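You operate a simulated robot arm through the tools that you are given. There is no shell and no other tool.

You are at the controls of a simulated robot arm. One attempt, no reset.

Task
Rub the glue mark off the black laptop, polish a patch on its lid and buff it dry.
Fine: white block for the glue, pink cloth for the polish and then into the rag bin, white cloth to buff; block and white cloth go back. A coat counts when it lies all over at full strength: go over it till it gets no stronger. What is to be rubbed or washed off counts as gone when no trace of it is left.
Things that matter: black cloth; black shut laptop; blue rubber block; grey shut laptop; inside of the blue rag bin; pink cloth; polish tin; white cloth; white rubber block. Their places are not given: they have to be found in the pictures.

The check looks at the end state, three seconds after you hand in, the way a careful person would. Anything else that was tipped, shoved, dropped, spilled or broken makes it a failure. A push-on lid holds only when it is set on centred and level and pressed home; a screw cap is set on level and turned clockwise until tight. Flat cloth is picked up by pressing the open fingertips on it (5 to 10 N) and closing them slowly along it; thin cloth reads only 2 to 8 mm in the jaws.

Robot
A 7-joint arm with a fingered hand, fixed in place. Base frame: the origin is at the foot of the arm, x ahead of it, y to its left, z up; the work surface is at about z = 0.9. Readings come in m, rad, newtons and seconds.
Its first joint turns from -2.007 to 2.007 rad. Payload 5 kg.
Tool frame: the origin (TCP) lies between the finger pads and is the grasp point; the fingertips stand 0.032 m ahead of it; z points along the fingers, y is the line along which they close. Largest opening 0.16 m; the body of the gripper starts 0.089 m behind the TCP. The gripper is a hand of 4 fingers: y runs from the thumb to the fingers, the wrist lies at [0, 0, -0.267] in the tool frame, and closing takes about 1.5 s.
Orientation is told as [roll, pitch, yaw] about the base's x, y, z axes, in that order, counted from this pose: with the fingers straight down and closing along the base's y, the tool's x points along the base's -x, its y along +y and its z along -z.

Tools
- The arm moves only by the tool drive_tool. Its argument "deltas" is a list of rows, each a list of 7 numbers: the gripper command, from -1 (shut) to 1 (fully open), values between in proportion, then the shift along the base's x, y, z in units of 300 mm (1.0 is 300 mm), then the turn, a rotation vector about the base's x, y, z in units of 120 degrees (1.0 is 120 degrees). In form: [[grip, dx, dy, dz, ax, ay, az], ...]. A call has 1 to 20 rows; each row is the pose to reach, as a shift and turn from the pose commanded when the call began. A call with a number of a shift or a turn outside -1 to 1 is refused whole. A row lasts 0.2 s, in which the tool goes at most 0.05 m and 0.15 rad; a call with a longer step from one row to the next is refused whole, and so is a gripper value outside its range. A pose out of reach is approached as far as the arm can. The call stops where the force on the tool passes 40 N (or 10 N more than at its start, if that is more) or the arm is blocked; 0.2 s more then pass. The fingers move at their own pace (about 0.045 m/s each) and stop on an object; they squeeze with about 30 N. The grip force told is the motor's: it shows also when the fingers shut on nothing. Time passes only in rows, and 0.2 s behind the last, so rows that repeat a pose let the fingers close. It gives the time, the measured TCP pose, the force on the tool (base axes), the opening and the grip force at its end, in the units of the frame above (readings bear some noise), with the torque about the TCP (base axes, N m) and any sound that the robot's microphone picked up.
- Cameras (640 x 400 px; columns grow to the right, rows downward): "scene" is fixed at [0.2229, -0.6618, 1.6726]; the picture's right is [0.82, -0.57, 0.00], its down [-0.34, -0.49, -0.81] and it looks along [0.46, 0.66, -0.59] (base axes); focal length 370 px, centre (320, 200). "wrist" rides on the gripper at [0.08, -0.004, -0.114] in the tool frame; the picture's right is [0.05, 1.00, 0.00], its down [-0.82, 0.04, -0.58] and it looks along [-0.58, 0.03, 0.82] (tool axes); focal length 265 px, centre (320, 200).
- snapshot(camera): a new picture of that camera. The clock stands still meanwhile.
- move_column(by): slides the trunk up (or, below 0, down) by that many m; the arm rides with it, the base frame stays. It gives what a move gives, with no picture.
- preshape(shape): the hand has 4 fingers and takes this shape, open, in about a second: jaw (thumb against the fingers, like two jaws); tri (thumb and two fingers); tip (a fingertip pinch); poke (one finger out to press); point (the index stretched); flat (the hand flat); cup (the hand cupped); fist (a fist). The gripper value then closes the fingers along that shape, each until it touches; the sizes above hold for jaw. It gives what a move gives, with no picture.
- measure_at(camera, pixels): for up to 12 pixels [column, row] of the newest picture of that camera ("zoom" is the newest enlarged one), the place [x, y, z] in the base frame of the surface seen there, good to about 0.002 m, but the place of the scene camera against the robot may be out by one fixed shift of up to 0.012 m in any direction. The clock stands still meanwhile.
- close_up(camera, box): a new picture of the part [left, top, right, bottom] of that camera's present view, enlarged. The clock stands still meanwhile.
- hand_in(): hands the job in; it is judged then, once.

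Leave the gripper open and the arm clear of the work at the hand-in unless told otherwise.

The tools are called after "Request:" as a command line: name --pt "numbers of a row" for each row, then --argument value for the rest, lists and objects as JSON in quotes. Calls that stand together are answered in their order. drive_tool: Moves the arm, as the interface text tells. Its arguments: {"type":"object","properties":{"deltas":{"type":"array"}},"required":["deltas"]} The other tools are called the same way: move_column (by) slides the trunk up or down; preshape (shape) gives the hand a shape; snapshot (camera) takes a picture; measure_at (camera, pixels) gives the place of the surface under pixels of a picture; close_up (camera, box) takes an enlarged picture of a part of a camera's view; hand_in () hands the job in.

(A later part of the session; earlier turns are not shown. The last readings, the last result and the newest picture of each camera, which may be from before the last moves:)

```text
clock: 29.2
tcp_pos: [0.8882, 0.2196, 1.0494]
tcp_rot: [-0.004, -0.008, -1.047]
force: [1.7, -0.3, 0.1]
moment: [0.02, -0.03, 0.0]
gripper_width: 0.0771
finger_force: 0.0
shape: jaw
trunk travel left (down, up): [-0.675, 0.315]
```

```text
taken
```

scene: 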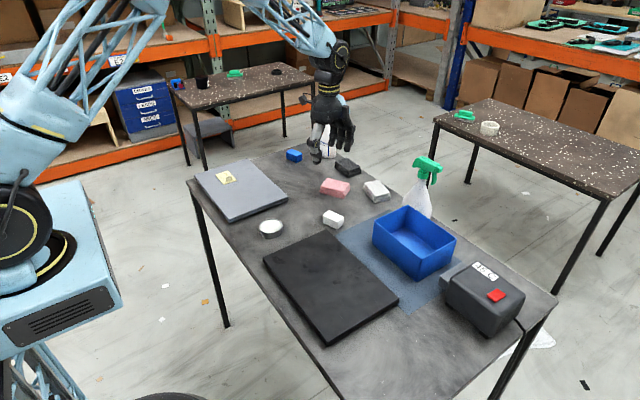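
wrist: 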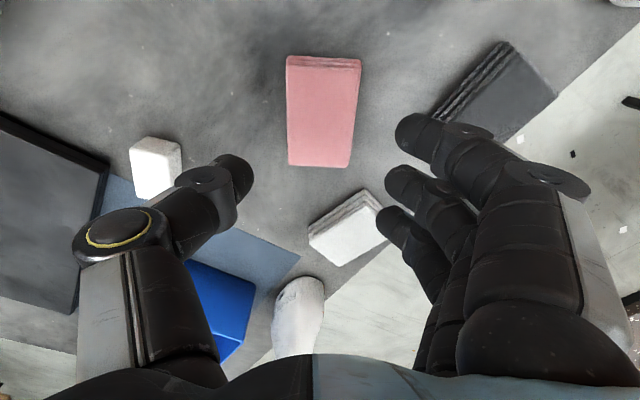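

Pink cloth top corners are now at (288,70), (359,71), (349,164), (290,162). I re-measure for centring.

Request:
measure_at --camera "wrist" --pixels '[[289, 72], [358, 73], [348, 162], [290, 160], [322, 115], [384, 215], [378, 235], [320, 255], [365, 190], [433, 105], [515, 135]]'

```text
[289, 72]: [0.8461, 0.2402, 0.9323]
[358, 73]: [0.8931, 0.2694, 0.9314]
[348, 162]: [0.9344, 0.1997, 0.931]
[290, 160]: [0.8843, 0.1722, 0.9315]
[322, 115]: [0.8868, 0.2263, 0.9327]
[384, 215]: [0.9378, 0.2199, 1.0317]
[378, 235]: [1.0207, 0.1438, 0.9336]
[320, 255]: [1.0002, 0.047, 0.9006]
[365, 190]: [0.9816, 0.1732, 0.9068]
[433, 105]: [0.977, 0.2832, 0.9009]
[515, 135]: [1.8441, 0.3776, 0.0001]
```

Centre at (0.8895, 0.2204), so I am within 1.5 mm. I descend to z≈0.943 in decreasing steps.

Request:
drive_tool --pt "-0.05 0.004 0.003 -0.12 0 0 0" --pt "-0.05 0.004 0.003 -0.22 0 0 0" --pt "-0.05 0.004 0.003 -0.3 0 0 0" --pt "-0.05 0.004 0.003 -0.34 0 0 0" --pt "-0.05 0.004 0.003 -0.352 0 0 0" --pt "-0.05 0.004 0.003 -0.352 0 0 0"

Request:
snapshot --camera "wrist"

```text
clock: 30.6
tcp_pos: [0.8909, 0.2214, 0.9438]
tcp_rot: [-0.005, -0.009, -1.049]
force: [0.0, 0.5, -0.3]
moment: [0.01, 0.0, 0.02]
gripper_width: 0.0766
finger_force: 0.1
shape: jaw
trunk travel left (down, up): [-0.675, 0.315]
```

```text
taken
```

wrist: 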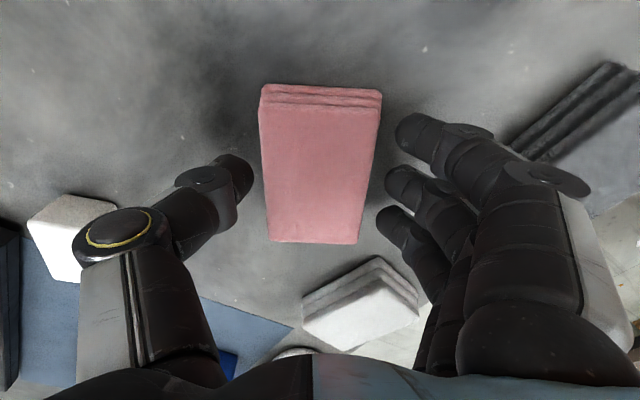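

No contact, and the cloth is centred between thumb and fingers. Closing slowly.

Request:
drive_tool --pt "-0.2 0 0 0 0 0 0" --pt "-0.3 0 0 0 0 0 0" --pt "-0.45 0 0 0 0 0 0" --pt "-0.7 0 0 0 0 0 0" --pt "-1 0 0 0 0 0 0" --pt "-1 0 0 0 0 0 0" --pt "-1 0 0 0 0 0 0"

Request:
snapshot --camera "wrist"

```text
clock: 32.2
tcp_pos: [0.8909, 0.2214, 0.9435]
tcp_rot: [-0.006, -0.007, -1.047]
force: [-0.5, -0.1, 0.7]
moment: [0.0, 0.01, -0.01]
gripper_width: 0.0598
finger_force: 30.1
shape: jaw
trunk travel left (down, up): [-0.675, 0.315]
```

```text
taken
```

wrist: 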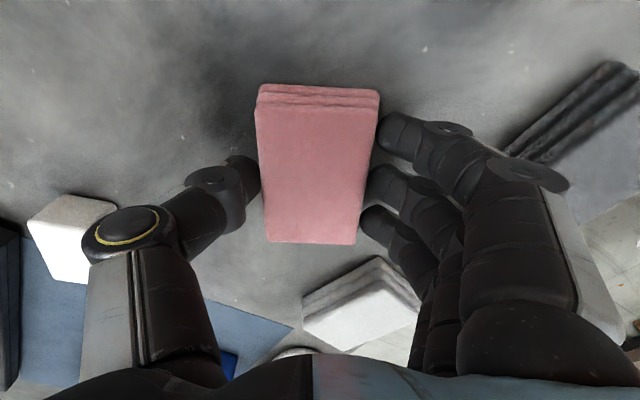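

Held firmly at 0.0598 with 30 N. Before carrying it I zoom on the polish tin to get its centre and rim height.

Request:
close_up --camera "scene" --box '[246, 208, 296, 242]'

```text
11.76 times, centred on (271, 225) of scene
```

zoom: 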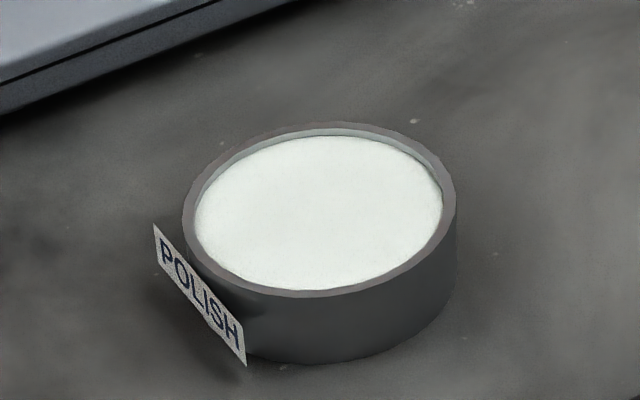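

Request:
measure_at --camera "zoom" --pixels '[[205, 222], [433, 212], [318, 142], [320, 284], [318, 212], [186, 222], [453, 212], [318, 126], [320, 293], [560, 300], [230, 320], [170, 245]]'

```text
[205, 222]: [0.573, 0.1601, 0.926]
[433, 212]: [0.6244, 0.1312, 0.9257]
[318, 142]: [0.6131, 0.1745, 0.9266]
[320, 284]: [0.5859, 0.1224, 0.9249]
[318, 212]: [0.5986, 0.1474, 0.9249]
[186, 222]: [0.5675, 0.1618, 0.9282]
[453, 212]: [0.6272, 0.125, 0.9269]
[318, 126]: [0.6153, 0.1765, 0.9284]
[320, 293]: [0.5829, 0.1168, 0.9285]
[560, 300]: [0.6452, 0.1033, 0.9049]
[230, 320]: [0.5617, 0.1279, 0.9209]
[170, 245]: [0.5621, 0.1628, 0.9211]
```

The polish surface (z≈0.922) lies about 3 mm under the rim (z≈0.925), centred at about (0.595, 0.157), inner radius about 32 mm. I check the grey laptop's near edge for clearance.

Request:
snapshot --camera "scene"

Request:
measure_at --camera "scene" --pixels '[[288, 195], [229, 219], [258, 207], [240, 214]]'

```text
taken
```

scene: 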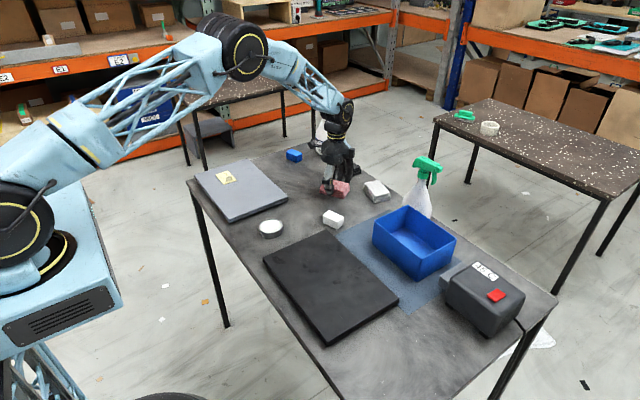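

```text
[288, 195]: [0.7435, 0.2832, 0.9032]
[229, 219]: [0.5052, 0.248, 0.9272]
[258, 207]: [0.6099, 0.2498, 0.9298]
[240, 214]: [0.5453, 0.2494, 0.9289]
```

The grey laptop's edge is at y≈0.26, clear of the cloth (max y≈0.21). I lift and carry the pink cloth to above the tin at z≈1.05.

Request:
drive_tool --pt "-1 0 0 0.1 0 0 0" --pt "-1 0 0 0.22 0 0 0" --pt "-1 -0.05 -0.01 0.34 0 0 0" --pt "-1 -0.19 -0.04 0.38 0 0 0" --pt "-1 -0.34 -0.075 0.38 0 0 0" --pt "-1 -0.49 -0.11 0.38 0 0 0" --pt "-1 -0.64 -0.145 0.38 0 0 0" --pt "-1 -0.79 -0.175 0.38 0 0 0" --pt "-1 -0.92 -0.2 0.38 0 0 0" --pt "-1 -0.985 -0.212 0.37 0 0 0" --pt "-1 -0.985 -0.212 0.37 0 0 0"

Request:
snapshot --camera "wrist"

Request:
close_up --camera "scene" --box '[220, 170, 340, 250]'

```text
clock: 34.6
tcp_pos: [0.5962, 0.1573, 1.0565]
tcp_rot: [-0.004, -0.008, -1.047]
force: [0.1, -0.3, -0.4]
moment: [0.0, -0.03, 0.02]
gripper_width: 0.0597
finger_force: 29.9
shape: jaw
trunk travel left (down, up): [-0.675, 0.315]
```

```text
taken
```

wrist: 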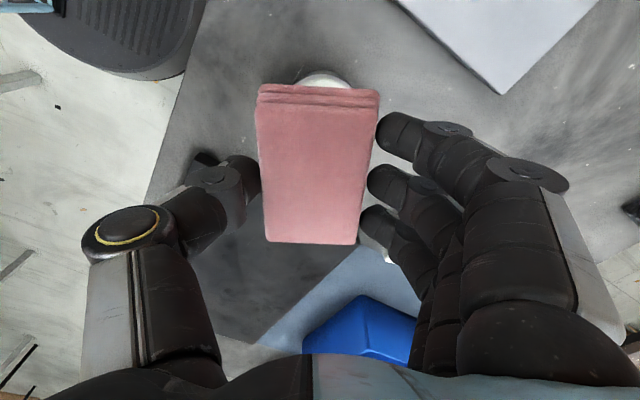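

```text
5.00 times, centred on (280, 210) of scene
```

zoom: 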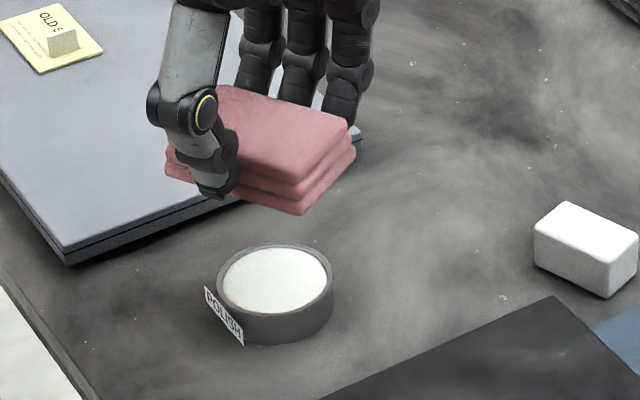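

The cloth hangs level above the tin. I lower to z≈0.972 and then creep down until a light contact.

Request:
drive_tool --pt "-1 0 0 -0.1 0 0 0" --pt "-1 0 0 -0.2 0 0 0" --pt "-1 0 0 -0.26 0 0 0" --pt "-1 0 0 -0.28 0 0 0" --pt "-1 0 0 -0.285 0 0 0" --pt "-1 0 0 -0.285 0 0 0"

Request:
drive_tool --pt "-1 0 0 -0.0033 0 0 0" --pt "-1 0 0 -0.0067 0 0 0" --pt "-1 0 0 -0.0067 0 0 0"

Request:
close_up --camera "scene" --box '[220, 170, 340, 250]'

```text
clock: 36.0
tcp_pos: [0.5946, 0.1575, 0.9707]
tcp_rot: [-0.005, -0.007, -1.046]
force: [0.0, 0.2, -0.5]
moment: [0.04, -0.01, -0.02]
gripper_width: 0.0598
finger_force: 29.7
shape: jaw
trunk travel left (down, up): [-0.675, 0.315]
```

```text
clock: 36.8
tcp_pos: [0.5947, 0.1578, 0.9683]
tcp_rot: [-0.007, -0.006, -1.046]
force: [-0.8, -0.7, 0.3]
moment: [0.03, 0.0, 0.0]
gripper_width: 0.0598
finger_force: 30.0
shape: jaw
trunk travel left (down, up): [-0.675, 0.315]
```

```text
5.00 times, centred on (280, 210) of scene
```

zoom: 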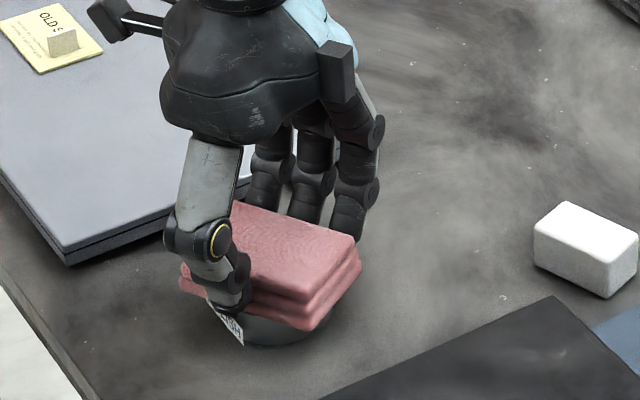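

Nearly touching the rim. I continue down in fine steps until about 5–8 N.

Request:
drive_tool --pt "-1 0 0 -0.003 0 0 0" --pt "-1 0 0 -0.006 0 0 0" --pt "-1 0 0 -0.006 0 0 0"

Request:
drive_tool --pt "-1 0 0 -0.0025 0 0 0" --pt "-1 0 0 -0.005 0 0 0" --pt "-1 0 0 -0.005 0 0 0"

```text
clock: 37.6
tcp_pos: [0.5949, 0.1568, 0.9655]
tcp_rot: [-0.008, -0.007, -1.045]
force: [0.1, -0.5, -0.6]
moment: [0.04, 0.02, 0.01]
gripper_width: 0.0597
finger_force: 30.8
shape: jaw
trunk travel left (down, up): [-0.675, 0.315]
```

```text
clock: 38.4
tcp_pos: [0.5968, 0.1574, 0.9646]
tcp_rot: [-0.004, -0.007, -1.046]
force: [0.6, 0.1, 10.4]
moment: [0.02, -0.01, -0.01]
gripper_width: 0.0596
finger_force: 29.9
shape: jaw
trunk travel left (down, up): [-0.675, 0.315]
```

10 N at z 0.9646, so the cloth is pressed onto the polish. I hold and give it a small twist of ±5° in place to load the cloth without shoving the tin, then lift.

Request:
drive_tool --pt "-1 0 0 0.001 0 0 0.02" --pt "-1 0 0 0.001 0 0 0.04" --pt "-1 0 0 0.001 0 0 0" --pt "-1 0 0 0.001 0 0 -0.04" --pt "-1 0 0 0.001 0 0 0" --pt "-1 0 0 0.001 0 0 0" --pt "-1 0 0 0.001 0 0 0"

Request:
drive_tool --pt "-1 0 0 0.03 0 0 0" --pt "-1 0 0 0.12 0 0 0" --pt "-1 0 0 0.22 0 0 0" --pt "-1 0 0 0.28 0 0 0" --pt "-1 0 0 0.28 0 0 0"

Request:
snapshot --camera "wrist"

Request:
close_up --camera "scene" --box '[220, 170, 340, 250]'

```text
clock: 40.0
tcp_pos: [0.5953, 0.158, 0.9648]
tcp_rot: [-0.004, -0.006, -1.048]
force: [-0.9, -0.4, 10.1]
moment: [-0.03, 0.0, 0.0]
gripper_width: 0.06
finger_force: 29.7
shape: jaw
trunk travel left (down, up): [-0.675, 0.315]
```

```text
clock: 41.2
tcp_pos: [0.5957, 0.157, 1.0488]
tcp_rot: [-0.005, -0.007, -1.047]
force: [0.3, 0.0, 0.3]
moment: [-0.03, -0.05, 0.0]
gripper_width: 0.0595
finger_force: 30.5
shape: jaw
trunk travel left (down, up): [-0.675, 0.315]
```

```text
taken
```

wrist: 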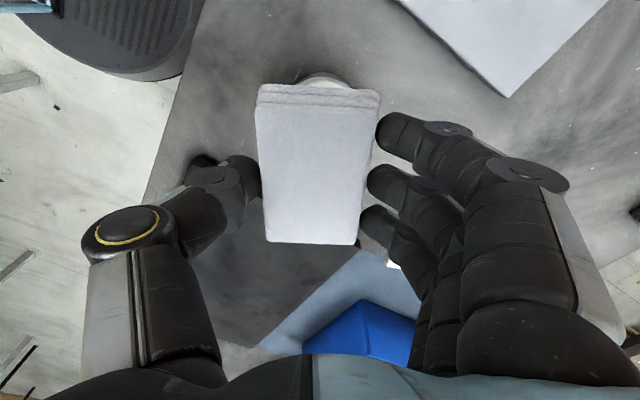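

```text
5.00 times, centred on (280, 210) of scene
```

zoom: 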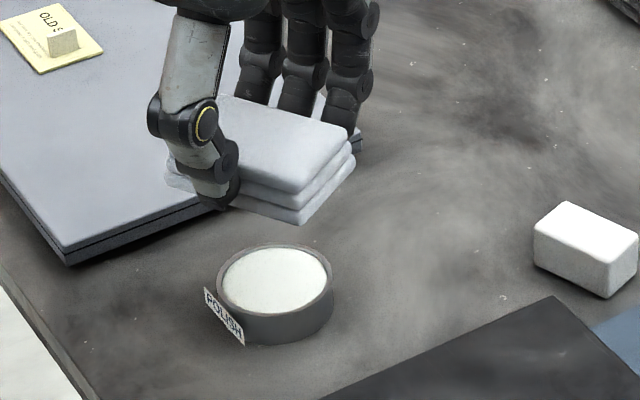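

The whole cloth has turned whitish with polish, and the tin has not moved. Next I carry it over the lid where the glue was, around (0.600, −0.045), and hover at z≈0.975.

Request:
drive_tool --pt "-1 0 -0.12 0 0 0 0" --pt "-1 0.005 -0.27 0 0 0 0" --pt "-1 0.01 -0.42 -0.02 0 0 0" --pt "-1 0.014 -0.56 -0.08 0 0 0" --pt "-1 0.014 -0.65 -0.15 0 0 0" --pt "-1 0.014 -0.673 -0.22 0 0 0" --pt "-1 0.014 -0.673 -0.25 0 0 0" --pt "-1 0.014 -0.673 -0.262 0 0 0" --pt "-1 0.014 -0.673 -0.262 0 0 0"

Request:
drive_tool --pt "-1 0 0 -0.003 0 0 0" --pt "-1 0 0 -0.006 0 0 0" --pt "-1 0 0 -0.009 0 0 0" --pt "-1 0 0 -0.009 0 0 0"

```text
clock: 43.2
tcp_pos: [0.6006, -0.0453, 0.9704]
tcp_rot: [-0.004, -0.007, -1.047]
force: [1.0, 0.6, -0.8]
moment: [0.03, 0.01, 0.01]
gripper_width: 0.0598
finger_force: 29.7
shape: jaw
trunk travel left (down, up): [-0.675, 0.315]
```

```text
clock: 44.2
tcp_pos: [0.5999, -0.0449, 0.9687]
tcp_rot: [-0.005, -0.01, -1.048]
force: [0.2, -0.5, 18.3]
moment: [-0.05, 0.06, -0.03]
gripper_width: 0.06
finger_force: 30.0
shape: jaw
trunk travel left (down, up): [-0.675, 0.315]
```

18 N here is a stiff contact. I use this firm press for one stroke in −x (30 mm), which should draw the laptop back a little, then ease off to a light pressure before going the other way.

Request:
drive_tool --pt "-1 -0.02 0 0 0 0 0" --pt "-1 -0.04 0 0 0 0 0" --pt "-1 -0.06 0 0 0 0 0" --pt "-1 -0.08 0 0 0 0 0"

Request:
drive_tool --pt "-1 0 0 0.004 0 0 0" --pt "-1 0 0 0.004 0 0 0"

Request:
snapshot --camera "wrist"

Request:
close_up --camera "scene" --box '[240, 215, 400, 350]'

```text
clock: 45.2
tcp_pos: [0.5759, -0.0438, 0.9676]
tcp_rot: [-0.006, -0.009, -1.046]
force: [9.4, -0.6, 23.7]
moment: [0.17, -0.46, -0.03]
gripper_width: 0.0601
finger_force: 30.2
shape: jaw
trunk travel left (down, up): [-0.675, 0.315]
```

```text
clock: 45.8
tcp_pos: [0.5751, -0.0452, 0.9677]
tcp_rot: [-0.008, -0.007, -1.048]
force: [4.7, -0.4, 10.6]
moment: [0.11, -0.4, -0.08]
gripper_width: 0.0602
finger_force: 30.3
shape: jaw
trunk travel left (down, up): [-0.675, 0.315]
```

```text
taken
```

wrist: 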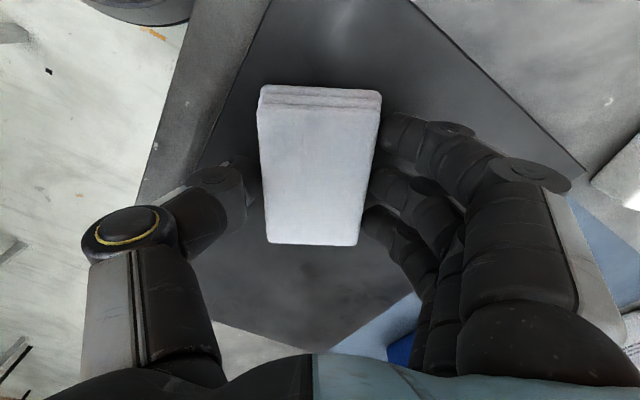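

```text
2.96 times, centred on (320, 282) of scene
```

zoom: 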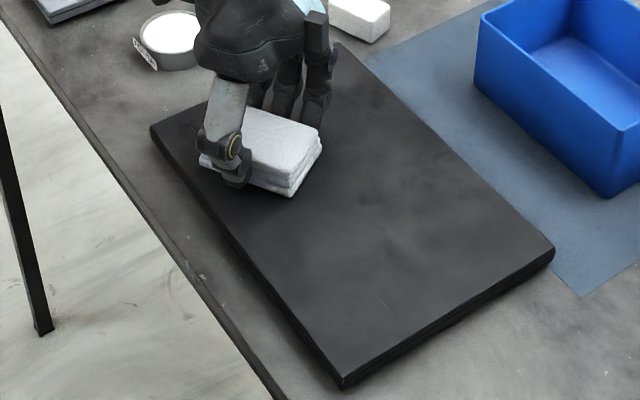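

The corners are unchanged, so the cloth (friction about 0.4) does not drag the laptop: good. At 10 N I now rub back and forth over the glue area, x 0.57–0.64.

Request:
drive_tool --pt "-1 0.06 0 0 0 0 0" --pt "-1 0.12 0 0 0 0 0" --pt "-1 0.18 0 0 0 0 0" --pt "-1 0.2 0 0 0 0 0" --pt "-1 0.14 0 0 0 0 0" --pt "-1 0.08 0 0 0 0 0" --pt "-1 0.02 0 0 0 0 0" --pt "-1 0 -0.06 0 0 0 0" --pt "-1 0.06 -0.08 0 0 0 0" --pt "-1 0.12 -0.08 0 0 0 0" --pt "-1 0.18 -0.08 0 0 0 0" --pt "-1 0.2 -0.08 0 0 0 0" --pt "-1 0.14 -0.08 0 0 0 0" --pt "-1 0.08 -0.08 0 0 0 0" --pt "-1 0.02 -0.08 0 0 0 0" --pt "-1 0 -0.04 0 0 0 0" --pt "-1 0 0 0 0 0 0"

Request:
drive_tool --pt "-1 0 0 0.05 0 0 0" --pt "-1 0 0.05 0.15 0 0 0" --pt "-1 0 0.18 0.2 0 0 0" --pt "-1 0 0.32 0.24 0 0 0" --pt "-1 0 0.46 0.24 0 0 0" --pt "-1 0 0.46 0.24 0 0 0"

Request:
snapshot --camera "wrist"

Request:
close_up --camera "scene" --box '[240, 215, 400, 350]'

```text
clock: 49.4
tcp_pos: [0.575, -0.0439, 0.9684]
tcp_rot: [-0.007, -0.008, -1.048]
force: [-0.3, -0.5, -0.4]
moment: [-0.04, -0.01, -0.02]
gripper_width: 0.0605
finger_force: 30.1
shape: jaw
trunk travel left (down, up): [-0.675, 0.315]
```

```text
clock: 50.8
tcp_pos: [0.5772, 0.0925, 1.0416]
tcp_rot: [-0.007, -0.007, -1.047]
force: [0.3, -0.6, 0.1]
moment: [0.01, 0.01, 0.0]
gripper_width: 0.0602
finger_force: 30.2
shape: jaw
trunk travel left (down, up): [-0.675, 0.315]
```

```text
taken
```

wrist: 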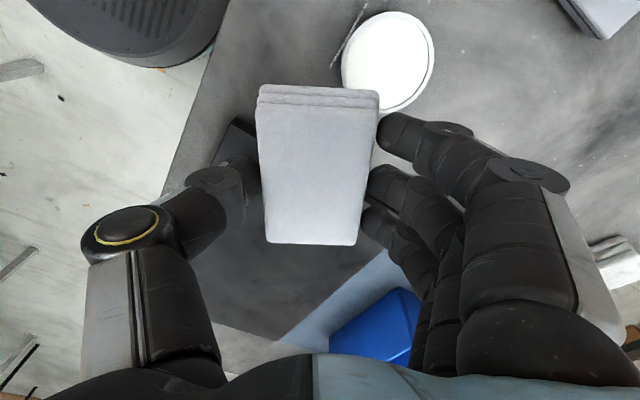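

```text
2.96 times, centred on (320, 282) of scene
```

zoom: 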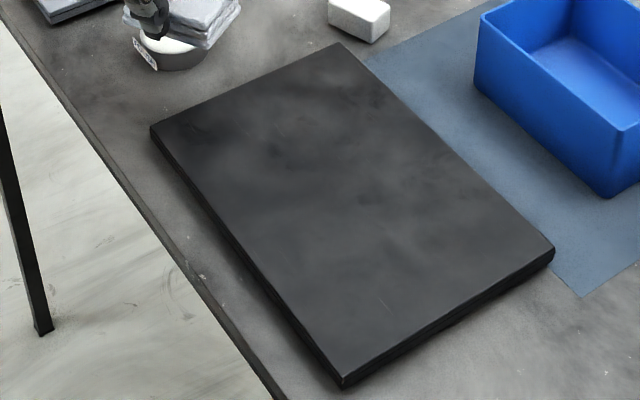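

No bright coat is visible yet, and the force at the end had fallen to zero, so I may have floated. I zoom on the area for a faint coat.

Request:
close_up --camera "scene" --box '[272, 236, 352, 286]'

Request:
close_up --camera "scene" --box '[300, 260, 400, 345]'

```text
8.00 times, centred on (312, 261) of scene
```

zoom: 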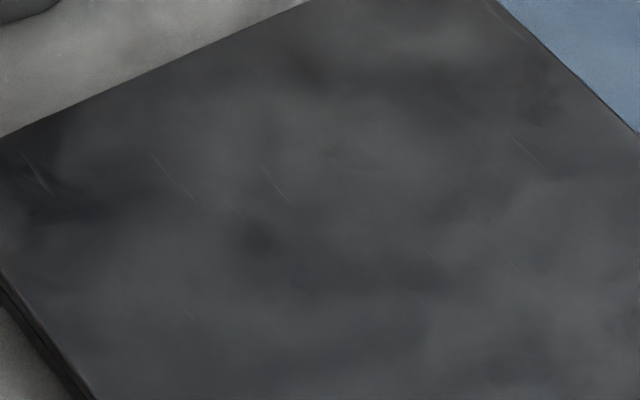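

```text
4.71 times, centred on (350, 302) of scene
```

zoom: 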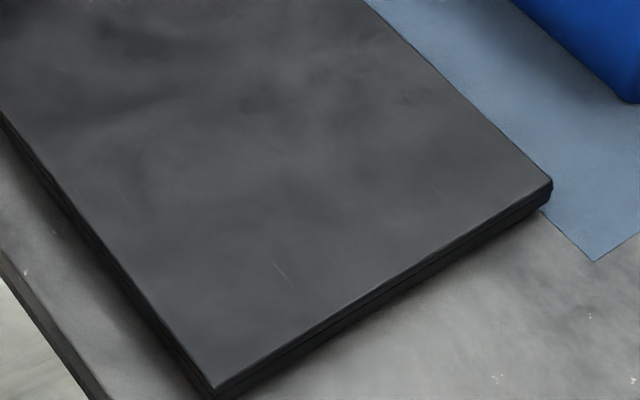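

There does seem to be a faint pale haze, but weak. I go back to the same place and rub with a firmer, controlled press (about 12–15 N), more passes.

Request:
drive_tool --pt "-1 0 -0.14 -0.02 0 0 0" --pt "-1 0 -0.28 -0.07 0 0 0" --pt "-1 0 -0.4 -0.13 0 0 0" --pt "-1 0 -0.458 -0.19 0 0 0" --pt "-1 0 -0.458 -0.23 0 0 0" --pt "-1 0 -0.458 -0.24 0 0 0" --pt "-1 0 -0.458 -0.244 0 0 0" --pt "-1 0 -0.458 -0.247 0 0 0" --pt "-1 0 -0.458 -0.247 0 0 0"

```text
clock: 52.8
tcp_pos: [0.5761, -0.0442, 0.9672]
tcp_rot: [-0.003, -0.008, -1.047]
force: [1.0, -1.1, 22.2]
moment: [-0.09, 0.01, 0.02]
gripper_width: 0.0601
finger_force: 30.2
shape: jaw
trunk travel left (down, up): [-0.675, 0.315]
```

22 N is enough. I ease 0.5 mm and make three round trips along x at this y.

Request:
drive_tool --pt "-1 0.05 0 0.0015 0 0 0" --pt "-1 0.12 0 0.0015 0 0 0" --pt "-1 0.19 0 0.0015 0 0 0" --pt "-1 0.12 0 0.0015 0 0 0" --pt "-1 0.05 0 0.0015 0 0 0" --pt "-1 0 0 0.0015 0 0 0" --pt "-1 0.05 0 0.0015 0 0 0" --pt "-1 0.12 0 0.0015 0 0 0" --pt "-1 0.19 0 0.0015 0 0 0" --pt "-1 0.12 0 0.0015 0 0 0" --pt "-1 0.05 0 0.0015 0 0 0" --pt "-1 0 0 0.0015 0 0 0" --pt "-1 0.05 0 0.0015 0 0 0" --pt "-1 0.12 0 0.0015 0 0 0" --pt "-1 0.19 0 0.0015 0 0 0" --pt "-1 0.12 0 0.0015 0 0 0" --pt "-1 0.05 0 0.0015 0 0 0" --pt "-1 0 0 0.0015 0 0 0"

Request:
snapshot --camera "wrist"

Request:
close_up --camera "scene" --box '[240, 215, 400, 350]'

```text
clock: 56.6
tcp_pos: [0.576, -0.0444, 0.9687]
tcp_rot: [-0.006, -0.008, -1.047]
force: [3.8, 0.0, 16.7]
moment: [0.04, -0.21, -0.07]
gripper_width: 0.0605
finger_force: 30.2
shape: jaw
trunk travel left (down, up): [-0.675, 0.315]
```

```text
taken
```

wrist: 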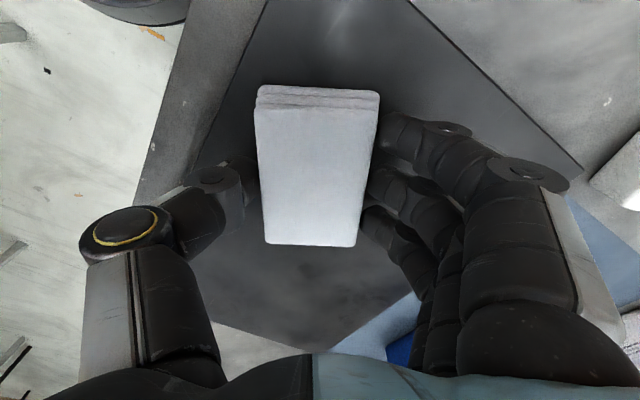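

```text
2.96 times, centred on (320, 282) of scene
```

zoom: 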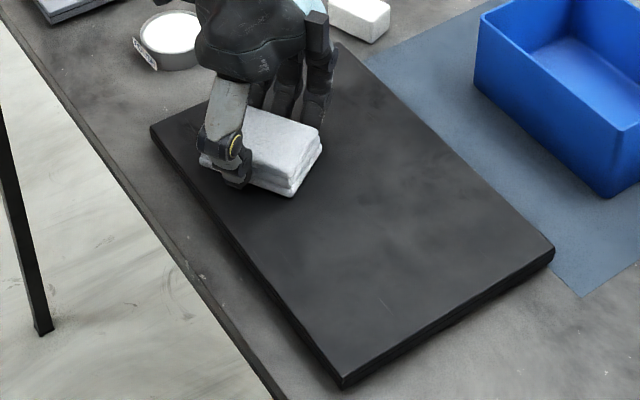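

16.7 N held through the strokes. I lift and move aside (+y) to look at the lid.

Request:
drive_tool --pt "-1 0 0 0.05 0 0 0" --pt "-1 0 0.05 0.15 0 0 0" --pt "-1 0 0.18 0.2 0 0 0" --pt "-1 0 0.32 0.24 0 0 0" --pt "-1 0 0.46 0.26 0 0 0" --pt "-1 0 0.52 0.3 0 0 0" --pt "-1 0 0.52 0.3 0 0 0"

Request:
close_up --camera "scene" --box '[272, 236, 352, 286]'

Request:
close_up --camera "scene" --box '[240, 215, 400, 350]'

Request:
snapshot --camera "scene"

```text
clock: 58.2
tcp_pos: [0.5765, 0.1113, 1.0576]
tcp_rot: [-0.006, -0.006, -1.047]
force: [0.2, -0.9, -0.6]
moment: [0.0, 0.0, -0.01]
gripper_width: 0.0605
finger_force: 29.8
shape: jaw
trunk travel left (down, up): [-0.675, 0.315]
```

```text
8.00 times, centred on (312, 261) of scene
```

zoom: 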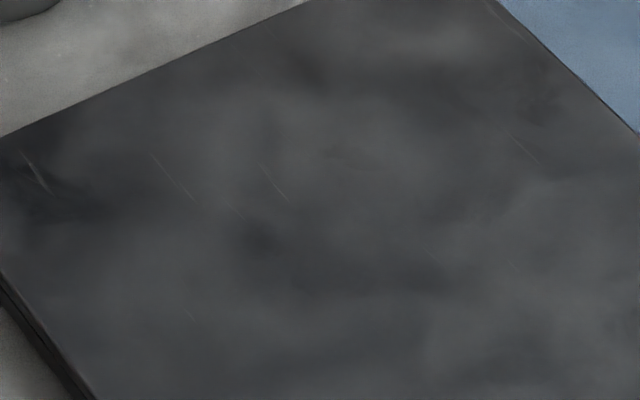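

```text
2.96 times, centred on (320, 282) of scene
```

zoom: 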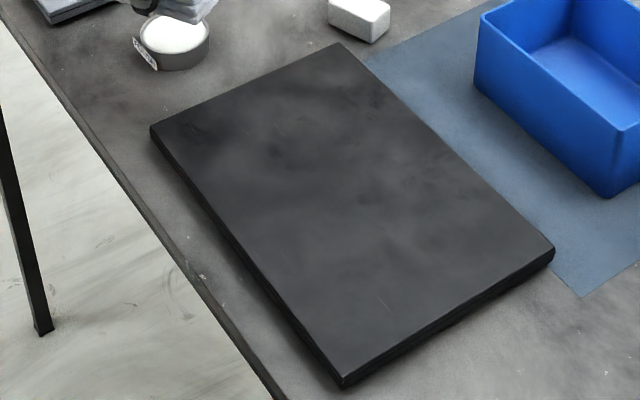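

```text
taken
```

scene: 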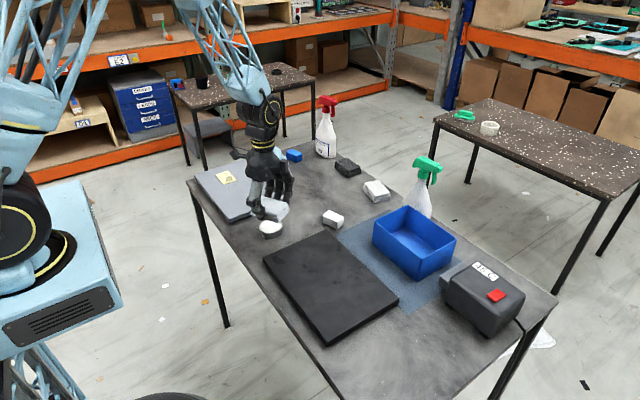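

The two last views look almost the same, and the coat is hard to judge from this camera. I move so the wrist camera looks at the rubbed area from close by: TCP to about (0.65, −0.14, 1.10).

Request:
drive_tool --pt "-1 0.02 -0.15 0.05 0 0 0" --pt "-1 0.07 -0.3 0.1 0 0 0" --pt "-1 0.12 -0.45 0.14 0 0 0" --pt "-1 0.17 -0.6 0.14 0 0 0" --pt "-1 0.22 -0.74 0.14 0 0 0" --pt "-1 0.245 -0.837 0.14 0 0 0" --pt "-1 0.245 -0.837 0.14 0 0 0"

Request:
snapshot --camera "wrist"

Request:
snapshot --camera "scene"

```text
clock: 59.8
tcp_pos: [0.6506, -0.1387, 1.0989]
tcp_rot: [-0.006, -0.005, -1.045]
force: [-1.2, 0.8, 0.0]
moment: [-0.01, 0.0, 0.03]
gripper_width: 0.0603
finger_force: 30.1
shape: jaw
trunk travel left (down, up): [-0.675, 0.315]
```

```text
taken
```

wrist: 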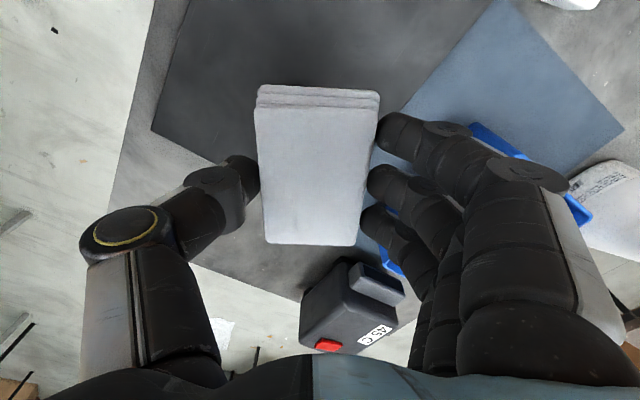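

```text
taken
```

scene: 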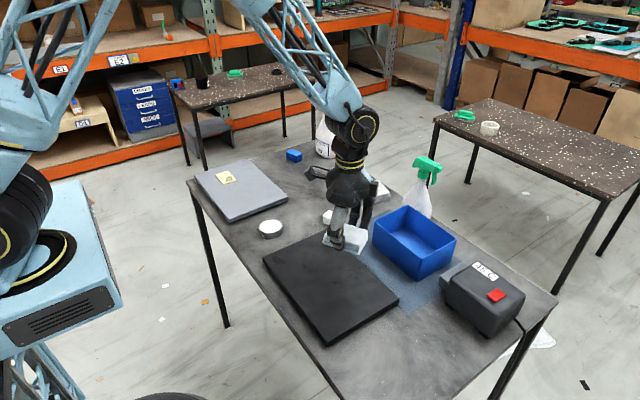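

Request:
close_up --camera "wrist" --box '[150, 0, 430, 110]'

Request:
close_up --camera "scene" --box '[255, 230, 405, 345]'

Request:
measure_at --camera "wrist" --pixels '[[250, 30], [200, 60], [300, 40], [350, 40], [400, 60], [320, 10], [180, 10], [152, 131]]'

```text
2.29 times, centred on (290, 55) of wrist
```

zoom: 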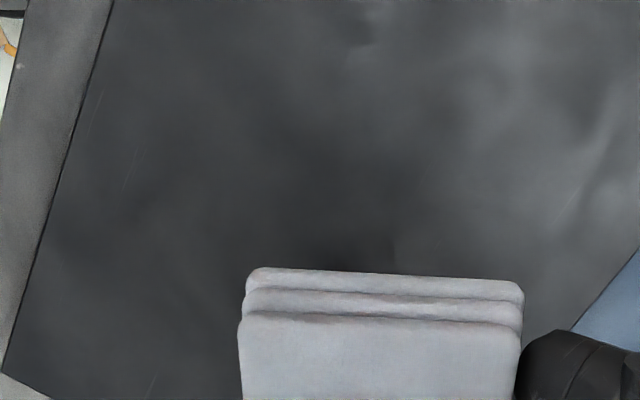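

```text
3.48 times, centred on (330, 288) of scene
```

zoom: 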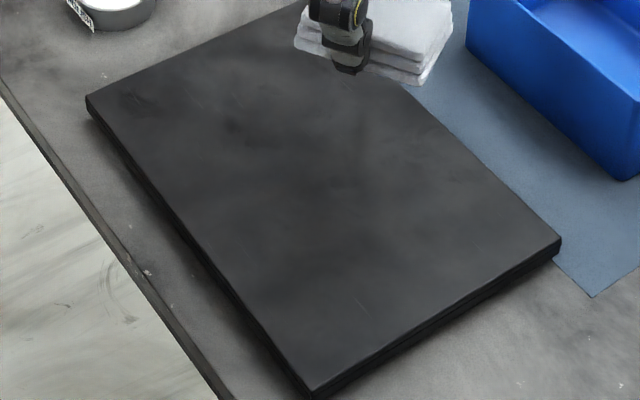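

```text
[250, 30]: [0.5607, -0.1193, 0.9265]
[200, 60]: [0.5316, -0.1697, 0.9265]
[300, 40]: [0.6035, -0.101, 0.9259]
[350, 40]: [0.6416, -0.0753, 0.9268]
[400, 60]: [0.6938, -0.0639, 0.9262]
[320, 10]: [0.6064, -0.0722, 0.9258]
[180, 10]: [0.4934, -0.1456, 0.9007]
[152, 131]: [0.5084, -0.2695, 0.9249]
```

Nothing clear around the old glue spot. The coat may need to go elsewhere on the lid, so I also try the middle of the lid: I descend here at (0.65, −0.139) to light contact.

Request:
drive_tool --pt "-1 -0.02 0 -0.12 0 0 0" --pt "-1 -0.05 0 -0.25 0 0 0" --pt "-1 -0.08 0 -0.36 0 0 0" --pt "-1 -0.1 0 -0.415 0 0 0" --pt "-1 -0.1 0 -0.428 0 0 0" --pt "-1 -0.1 0 -0.433 0 0 0" --pt "-1 -0.1 0 -0.436 0 0 0" --pt "-1 -0.1 0 -0.436 0 0 0"

```text
clock: 61.6
tcp_pos: [0.6196, -0.1381, 0.969]
tcp_rot: [-0.006, -0.008, -1.047]
force: [0.0, -0.1, -0.2]
moment: [0.0, -0.01, 0.01]
gripper_width: 0.0603
finger_force: 30.1
shape: jaw
trunk travel left (down, up): [-0.675, 0.315]
```

Request:
drive_tool --pt "-1 0 0 -0.003 0 0 0" --pt "-1 0 0 -0.005 0 0 0" --pt "-1 0 0 -0.005 0 0 0"

```text
clock: 62.4
tcp_pos: [0.6192, -0.1393, 0.9681]
tcp_rot: [-0.005, -0.007, -1.048]
force: [1.0, 0.1, 12.6]
moment: [0.06, -0.15, 0.0]
gripper_width: 0.0603
finger_force: 29.5
shape: jaw
trunk travel left (down, up): [-0.675, 0.315]
```

12.6 N of contact. I make back-and-forth strokes in x here, stepping along y from −0.139 to about −0.19.

Request:
drive_tool --pt "-1 0.06 0 0 0 0 0" --pt "-1 0.12 0 0 0 0 0" --pt "-1 0.06 0 0 0 0 0" --pt "-1 0 0 0 0 0 0" --pt "-1 -0.06 0 0 0 0 0" --pt "-1 -0.12 0 0 0 0 0" --pt "-1 -0.06 0 0 0 0 0" --pt "-1 0 -0.04 0 0 0 0" --pt "-1 0.06 -0.1 0 0 0 0" --pt "-1 0.12 -0.1 0 0 0 0" --pt "-1 0.06 -0.1 0 0 0 0" --pt "-1 0 -0.1 0 0 0 0" --pt "-1 -0.06 -0.1 0 0 0 0" --pt "-1 -0.12 -0.1 0 0 0 0" --pt "-1 -0.06 -0.1 0 0 0 0" --pt "-1 0 -0.1 0 0 0 0" --pt "-1 0 -0.05 0 0 0 0" --pt "-1 0 0 0 0 0 0"

Request:
drive_tool --pt "-1 0 0 0.05 0 0 0" --pt "-1 0 0.05 0.15 0 0 0" --pt "-1 0 0.18 0.22 0 0 0" --pt "-1 0 0.32 0.26 0 0 0" --pt "-1 0 0.46 0.28 0 0 0" --pt "-1 0 0.61 0.3 0 0 0" --pt "-1 0 0.75 0.3 0 0 0" --pt "-1 0 0.83 0.3 0 0 0" --pt "-1 0 0.83 0.3 0 0 0"

Request:
close_up --camera "scene" --box '[240, 215, 400, 350]'

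Request:
close_up --camera "scene" --box '[290, 250, 380, 310]'

```text
clock: 66.2
tcp_pos: [0.6178, -0.139, 0.9657]
tcp_rot: [-0.006, -0.009, -1.048]
force: [0.8, -4.7, 15.5]
moment: [-0.13, 0.03, 0.04]
gripper_width: 0.0609
finger_force: 29.8
shape: jaw
trunk travel left (down, up): [-0.675, 0.315]
```

```text
clock: 68.2
tcp_pos: [0.6183, 0.1102, 1.0569]
tcp_rot: [-0.006, -0.006, -1.047]
force: [0.6, -0.7, -1.4]
moment: [0.01, 0.0, 0.0]
gripper_width: 0.0603
finger_force: 29.5
shape: jaw
trunk travel left (down, up): [-0.675, 0.315]
```

```text
2.96 times, centred on (320, 282) of scene
```

zoom: 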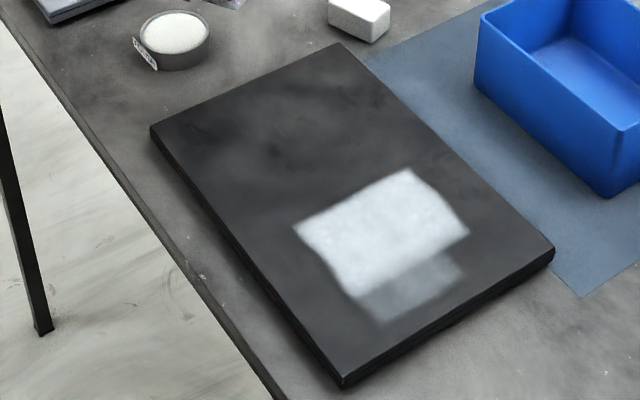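

```text
6.67 times, centred on (335, 280) of scene
```

zoom: 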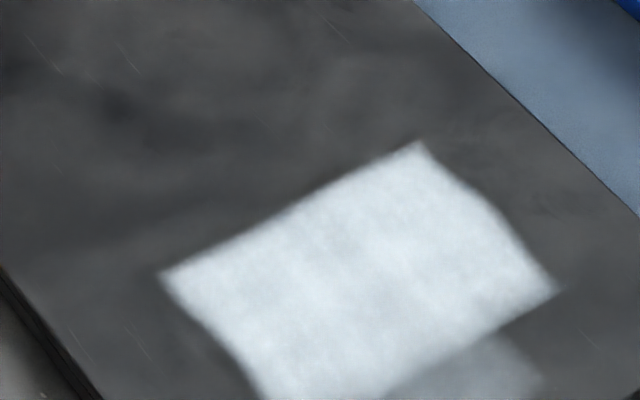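

Now a clear whitish coat has appeared: a patch with a straight upper edge, strong in the upper part and faint lower right. So the patch lies in the −y half of the lid. I zoom and measure its outline.

Request:
close_up --camera "scene" --box '[300, 260, 400, 345]'

```text
4.71 times, centred on (350, 302) of scene
```

zoom: 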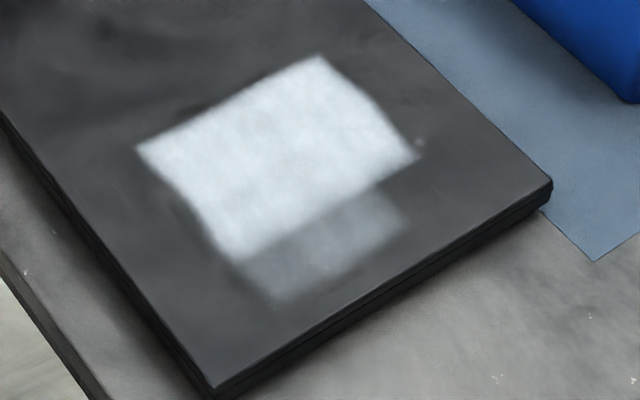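

Request:
measure_at --camera "zoom" --pixels '[[138, 148], [320, 56], [370, 95], [418, 157], [378, 185], [410, 222], [275, 303], [232, 262], [195, 205], [305, 228], [214, 388], [550, 182]]'

```text
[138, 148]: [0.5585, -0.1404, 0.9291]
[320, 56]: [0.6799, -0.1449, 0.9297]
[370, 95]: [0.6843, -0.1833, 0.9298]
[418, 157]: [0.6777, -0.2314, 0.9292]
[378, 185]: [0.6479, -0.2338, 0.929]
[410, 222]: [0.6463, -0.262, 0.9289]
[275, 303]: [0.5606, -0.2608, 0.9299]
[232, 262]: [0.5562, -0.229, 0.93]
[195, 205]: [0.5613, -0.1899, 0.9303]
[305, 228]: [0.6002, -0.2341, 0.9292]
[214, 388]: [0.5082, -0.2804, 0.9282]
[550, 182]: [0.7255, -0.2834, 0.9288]
```

Corrected, the strong part spans x 0.555–0.677, y −0.131 to −0.222, and the faint part goes on to y≈−0.252 (a patch of about 0.12 × 0.12). I'll align the cloth with the lid (yaw −90°) for even lanes. First I check the bin's rim for hand clearance.

Request:
snapshot --camera "scene"

Request:
measure_at --camera "scene" --pixels '[[372, 222], [408, 207], [455, 236], [418, 261], [373, 242], [418, 278], [412, 240], [400, 235], [443, 262], [424, 190], [420, 215], [470, 300]]'

Request:
close_up --camera "scene" --box '[360, 195, 470, 290]'

```text
taken
```

scene: 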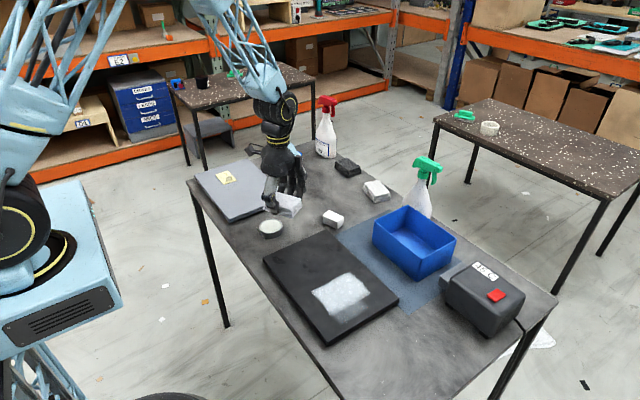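

```text
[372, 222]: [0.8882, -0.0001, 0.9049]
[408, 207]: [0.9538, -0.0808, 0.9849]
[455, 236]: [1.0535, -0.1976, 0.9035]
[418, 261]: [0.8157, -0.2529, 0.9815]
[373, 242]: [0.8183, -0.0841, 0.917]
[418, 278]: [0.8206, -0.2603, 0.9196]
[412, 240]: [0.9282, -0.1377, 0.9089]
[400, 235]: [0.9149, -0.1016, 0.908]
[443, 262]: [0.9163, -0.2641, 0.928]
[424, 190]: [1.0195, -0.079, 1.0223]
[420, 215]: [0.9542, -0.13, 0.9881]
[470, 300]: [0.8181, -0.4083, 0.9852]
```

```text
4.21 times, centred on (415, 242) of scene
```

zoom: 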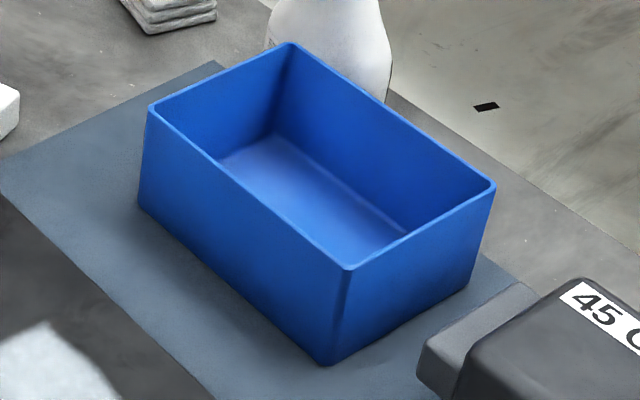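

The bin's near wall is at x≈0.81, clear of my strokes. I turn the cloth to yaw −90° and carry it over to (0.580, −0.175), down to z≈0.973.

Request:
drive_tool --pt "-1 -0.02 -0.12 0 0 0 -0.0625" --pt "-1 -0.04 -0.27 0 0 0 -0.125" --pt "-1 -0.06 -0.42 0 0 0 -0.1875" --pt "-1 -0.08 -0.57 0 0 0 -0.25" --pt "-1 -0.1 -0.72 -0.03 0 0 -0.25" --pt "-1 -0.12 -0.86 -0.1 0 0 -0.25" --pt "-1 -0.128 -0.951 -0.18 0 0 -0.25" --pt "-1 -0.128 -0.951 -0.25 0 0 -0.25" --pt "-1 -0.128 -0.951 -0.28 0 0 -0.25" --pt "-1 -0.128 -0.951 -0.286 0 0 -0.25" --pt "-1 -0.128 -0.951 -0.286 0 0 -0.25"

Request:
drive_tool --pt "-1 0 0 -0.004 0 0 0" --pt "-1 0 0 -0.008 0 0 0" --pt "-1 0 0 -0.011 0 0 0" --pt "-1 0 0 -0.011 0 0 0"

```text
clock: 70.6
tcp_pos: [0.5801, -0.1753, 0.971]
tcp_rot: [-0.005, -0.007, -1.571]
force: [1.4, -0.7, -0.7]
moment: [0.0, 0.0, -0.05]
gripper_width: 0.0601
finger_force: 30.5
shape: jaw
trunk travel left (down, up): [-0.675, 0.315]
```

```text
clock: 71.6
tcp_pos: [0.5809, -0.1755, 0.9675]
tcp_rot: [-0.004, -0.006, -1.571]
force: [-0.7, -1.3, 3.8]
moment: [-0.02, -0.12, 0.03]
gripper_width: 0.0602
finger_force: 30.6
shape: jaw
trunk travel left (down, up): [-0.675, 0.315]
```

3.8 N at contact. I press 0.7 mm more and stroke x 0.58→0.66 and back along lanes y = −0.168 and −0.19.

Request:
drive_tool --pt "-1 0 0.02 -0.0025 0 0 0" --pt "-1 0.07 0.02 -0.0025 0 0 0" --pt "-1 0.14 0.02 -0.0025 0 0 0" --pt "-1 0.21 0.02 -0.0025 0 0 0" --pt "-1 0.27 0.02 -0.0025 0 0 0" --pt "-1 0.2 0.02 -0.0025 0 0 0" --pt "-1 0.13 0.02 -0.0025 0 0 0" --pt "-1 0.06 0.02 -0.0025 0 0 0" --pt "-1 0 0.02 -0.0025 0 0 0" --pt "-1 0 -0.05 -0.0025 0 0 0" --pt "-1 0.07 -0.05 -0.0025 0 0 0" --pt "-1 0.14 -0.05 -0.0025 0 0 0" --pt "-1 0.21 -0.05 -0.0025 0 0 0" --pt "-1 0.27 -0.05 -0.0025 0 0 0" --pt "-1 0.2 -0.05 -0.0025 0 0 0" --pt "-1 0.13 -0.05 -0.0025 0 0 0" --pt "-1 0.06 -0.05 -0.0025 0 0 0" --pt "-1 0 -0.05 -0.0025 0 0 0"

Request:
drive_tool --pt "-1 0 -0.07 0 0 0 0" --pt "-1 0.07 -0.07 0 0 0 0" --pt "-1 0.14 -0.07 0 0 0 0" --pt "-1 0.21 -0.07 0 0 0 0" --pt "-1 0.27 -0.07 0 0 0 0" --pt "-1 0.2 -0.07 0 0 0 0" --pt "-1 0.13 -0.07 0 0 0 0" --pt "-1 0.06 -0.07 0 0 0 0" --pt "-1 0 -0.07 0 0 0 0" --pt "-1 0.07 -0.07 0 0 0 0" --pt "-1 0.14 -0.07 0 0 0 0" --pt "-1 0.21 -0.07 0 0 0 0" --pt "-1 0.27 -0.07 0 0 0 0" --pt "-1 0.2 -0.07 0 0 0 0" --pt "-1 0.13 -0.07 0 0 0 0" --pt "-1 0.06 -0.07 0 0 0 0" --pt "-1 0 -0.07 0 0 0 0" --pt "-1 0 0 0 0 0 0"

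Request:
close_up --camera "scene" --box '[240, 215, 400, 350]'

```text
clock: 75.4
tcp_pos: [0.5815, -0.1906, 0.9681]
tcp_rot: [-0.005, -0.006, -1.571]
force: [2.4, 0.1, 10.2]
moment: [0.02, -0.19, 0.01]
gripper_width: 0.0598
finger_force: 30.0
shape: jaw
trunk travel left (down, up): [-0.675, 0.315]
```

```text
clock: 79.2
tcp_pos: [0.5799, -0.1902, 0.9674]
tcp_rot: [-0.006, -0.01, -1.572]
force: [-0.5, -2.9, 16.0]
moment: [-0.09, -0.03, -0.05]
gripper_width: 0.06
finger_force: 29.9
shape: jaw
trunk travel left (down, up): [-0.675, 0.315]
```

```text
2.96 times, centred on (320, 282) of scene
```

zoom: 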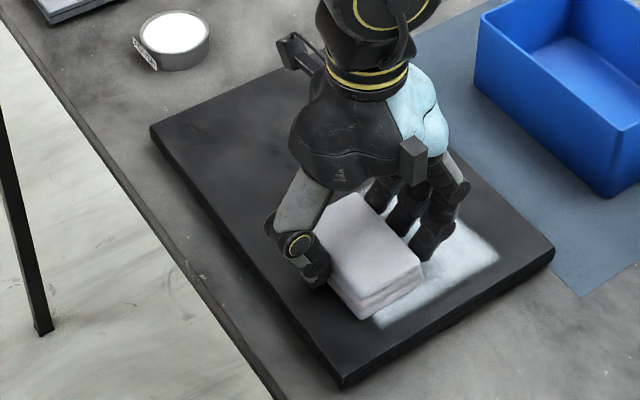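

The lower part is filling in and the cloth is turning a little pink again (its load is going down). I lift off toward +y and view the whole patch.

Request:
drive_tool --pt "-1 0 0 0.05 0 0 0" --pt "-1 0 0.05 0.15 0 0 0" --pt "-1 0 0.18 0.22 0 0 0" --pt "-1 0 0.32 0.26 0 0 0" --pt "-1 0 0.46 0.28 0 0 0" --pt "-1 0 0.61 0.3 0 0 0" --pt "-1 0 0.75 0.3 0 0 0" --pt "-1 0 0.75 0.3 0 0 0"

Request:
close_up --camera "scene" --box '[300, 260, 400, 345]'

Request:
snapshot --camera "wrist"

Request:
snapshot --camera "scene"

```text
clock: 81.0
tcp_pos: [0.5813, 0.0344, 1.0564]
tcp_rot: [-0.005, -0.006, -1.572]
force: [-0.9, 0.4, -0.7]
moment: [0.04, -0.02, 0.0]
gripper_width: 0.0599
finger_force: 29.4
shape: jaw
trunk travel left (down, up): [-0.675, 0.315]
```

```text
4.71 times, centred on (350, 302) of scene
```

zoom: 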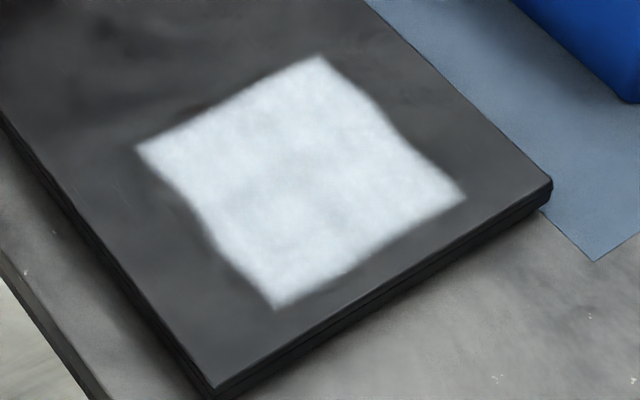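

```text
taken
```

wrist: 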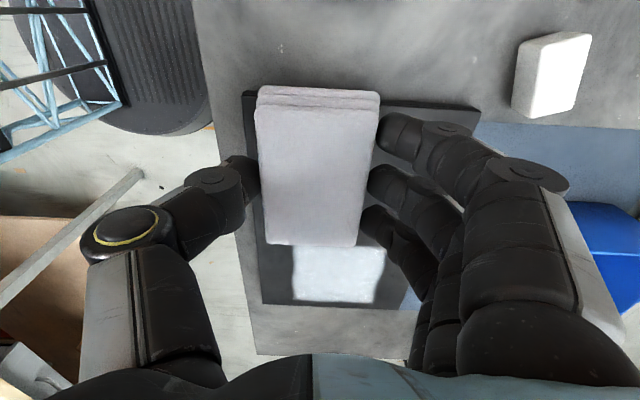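

```text
taken
```

scene: 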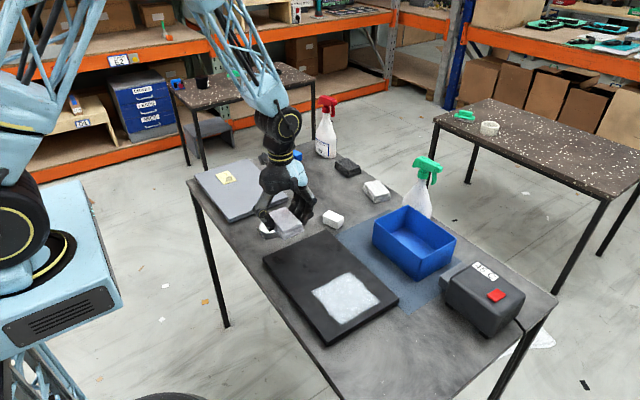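

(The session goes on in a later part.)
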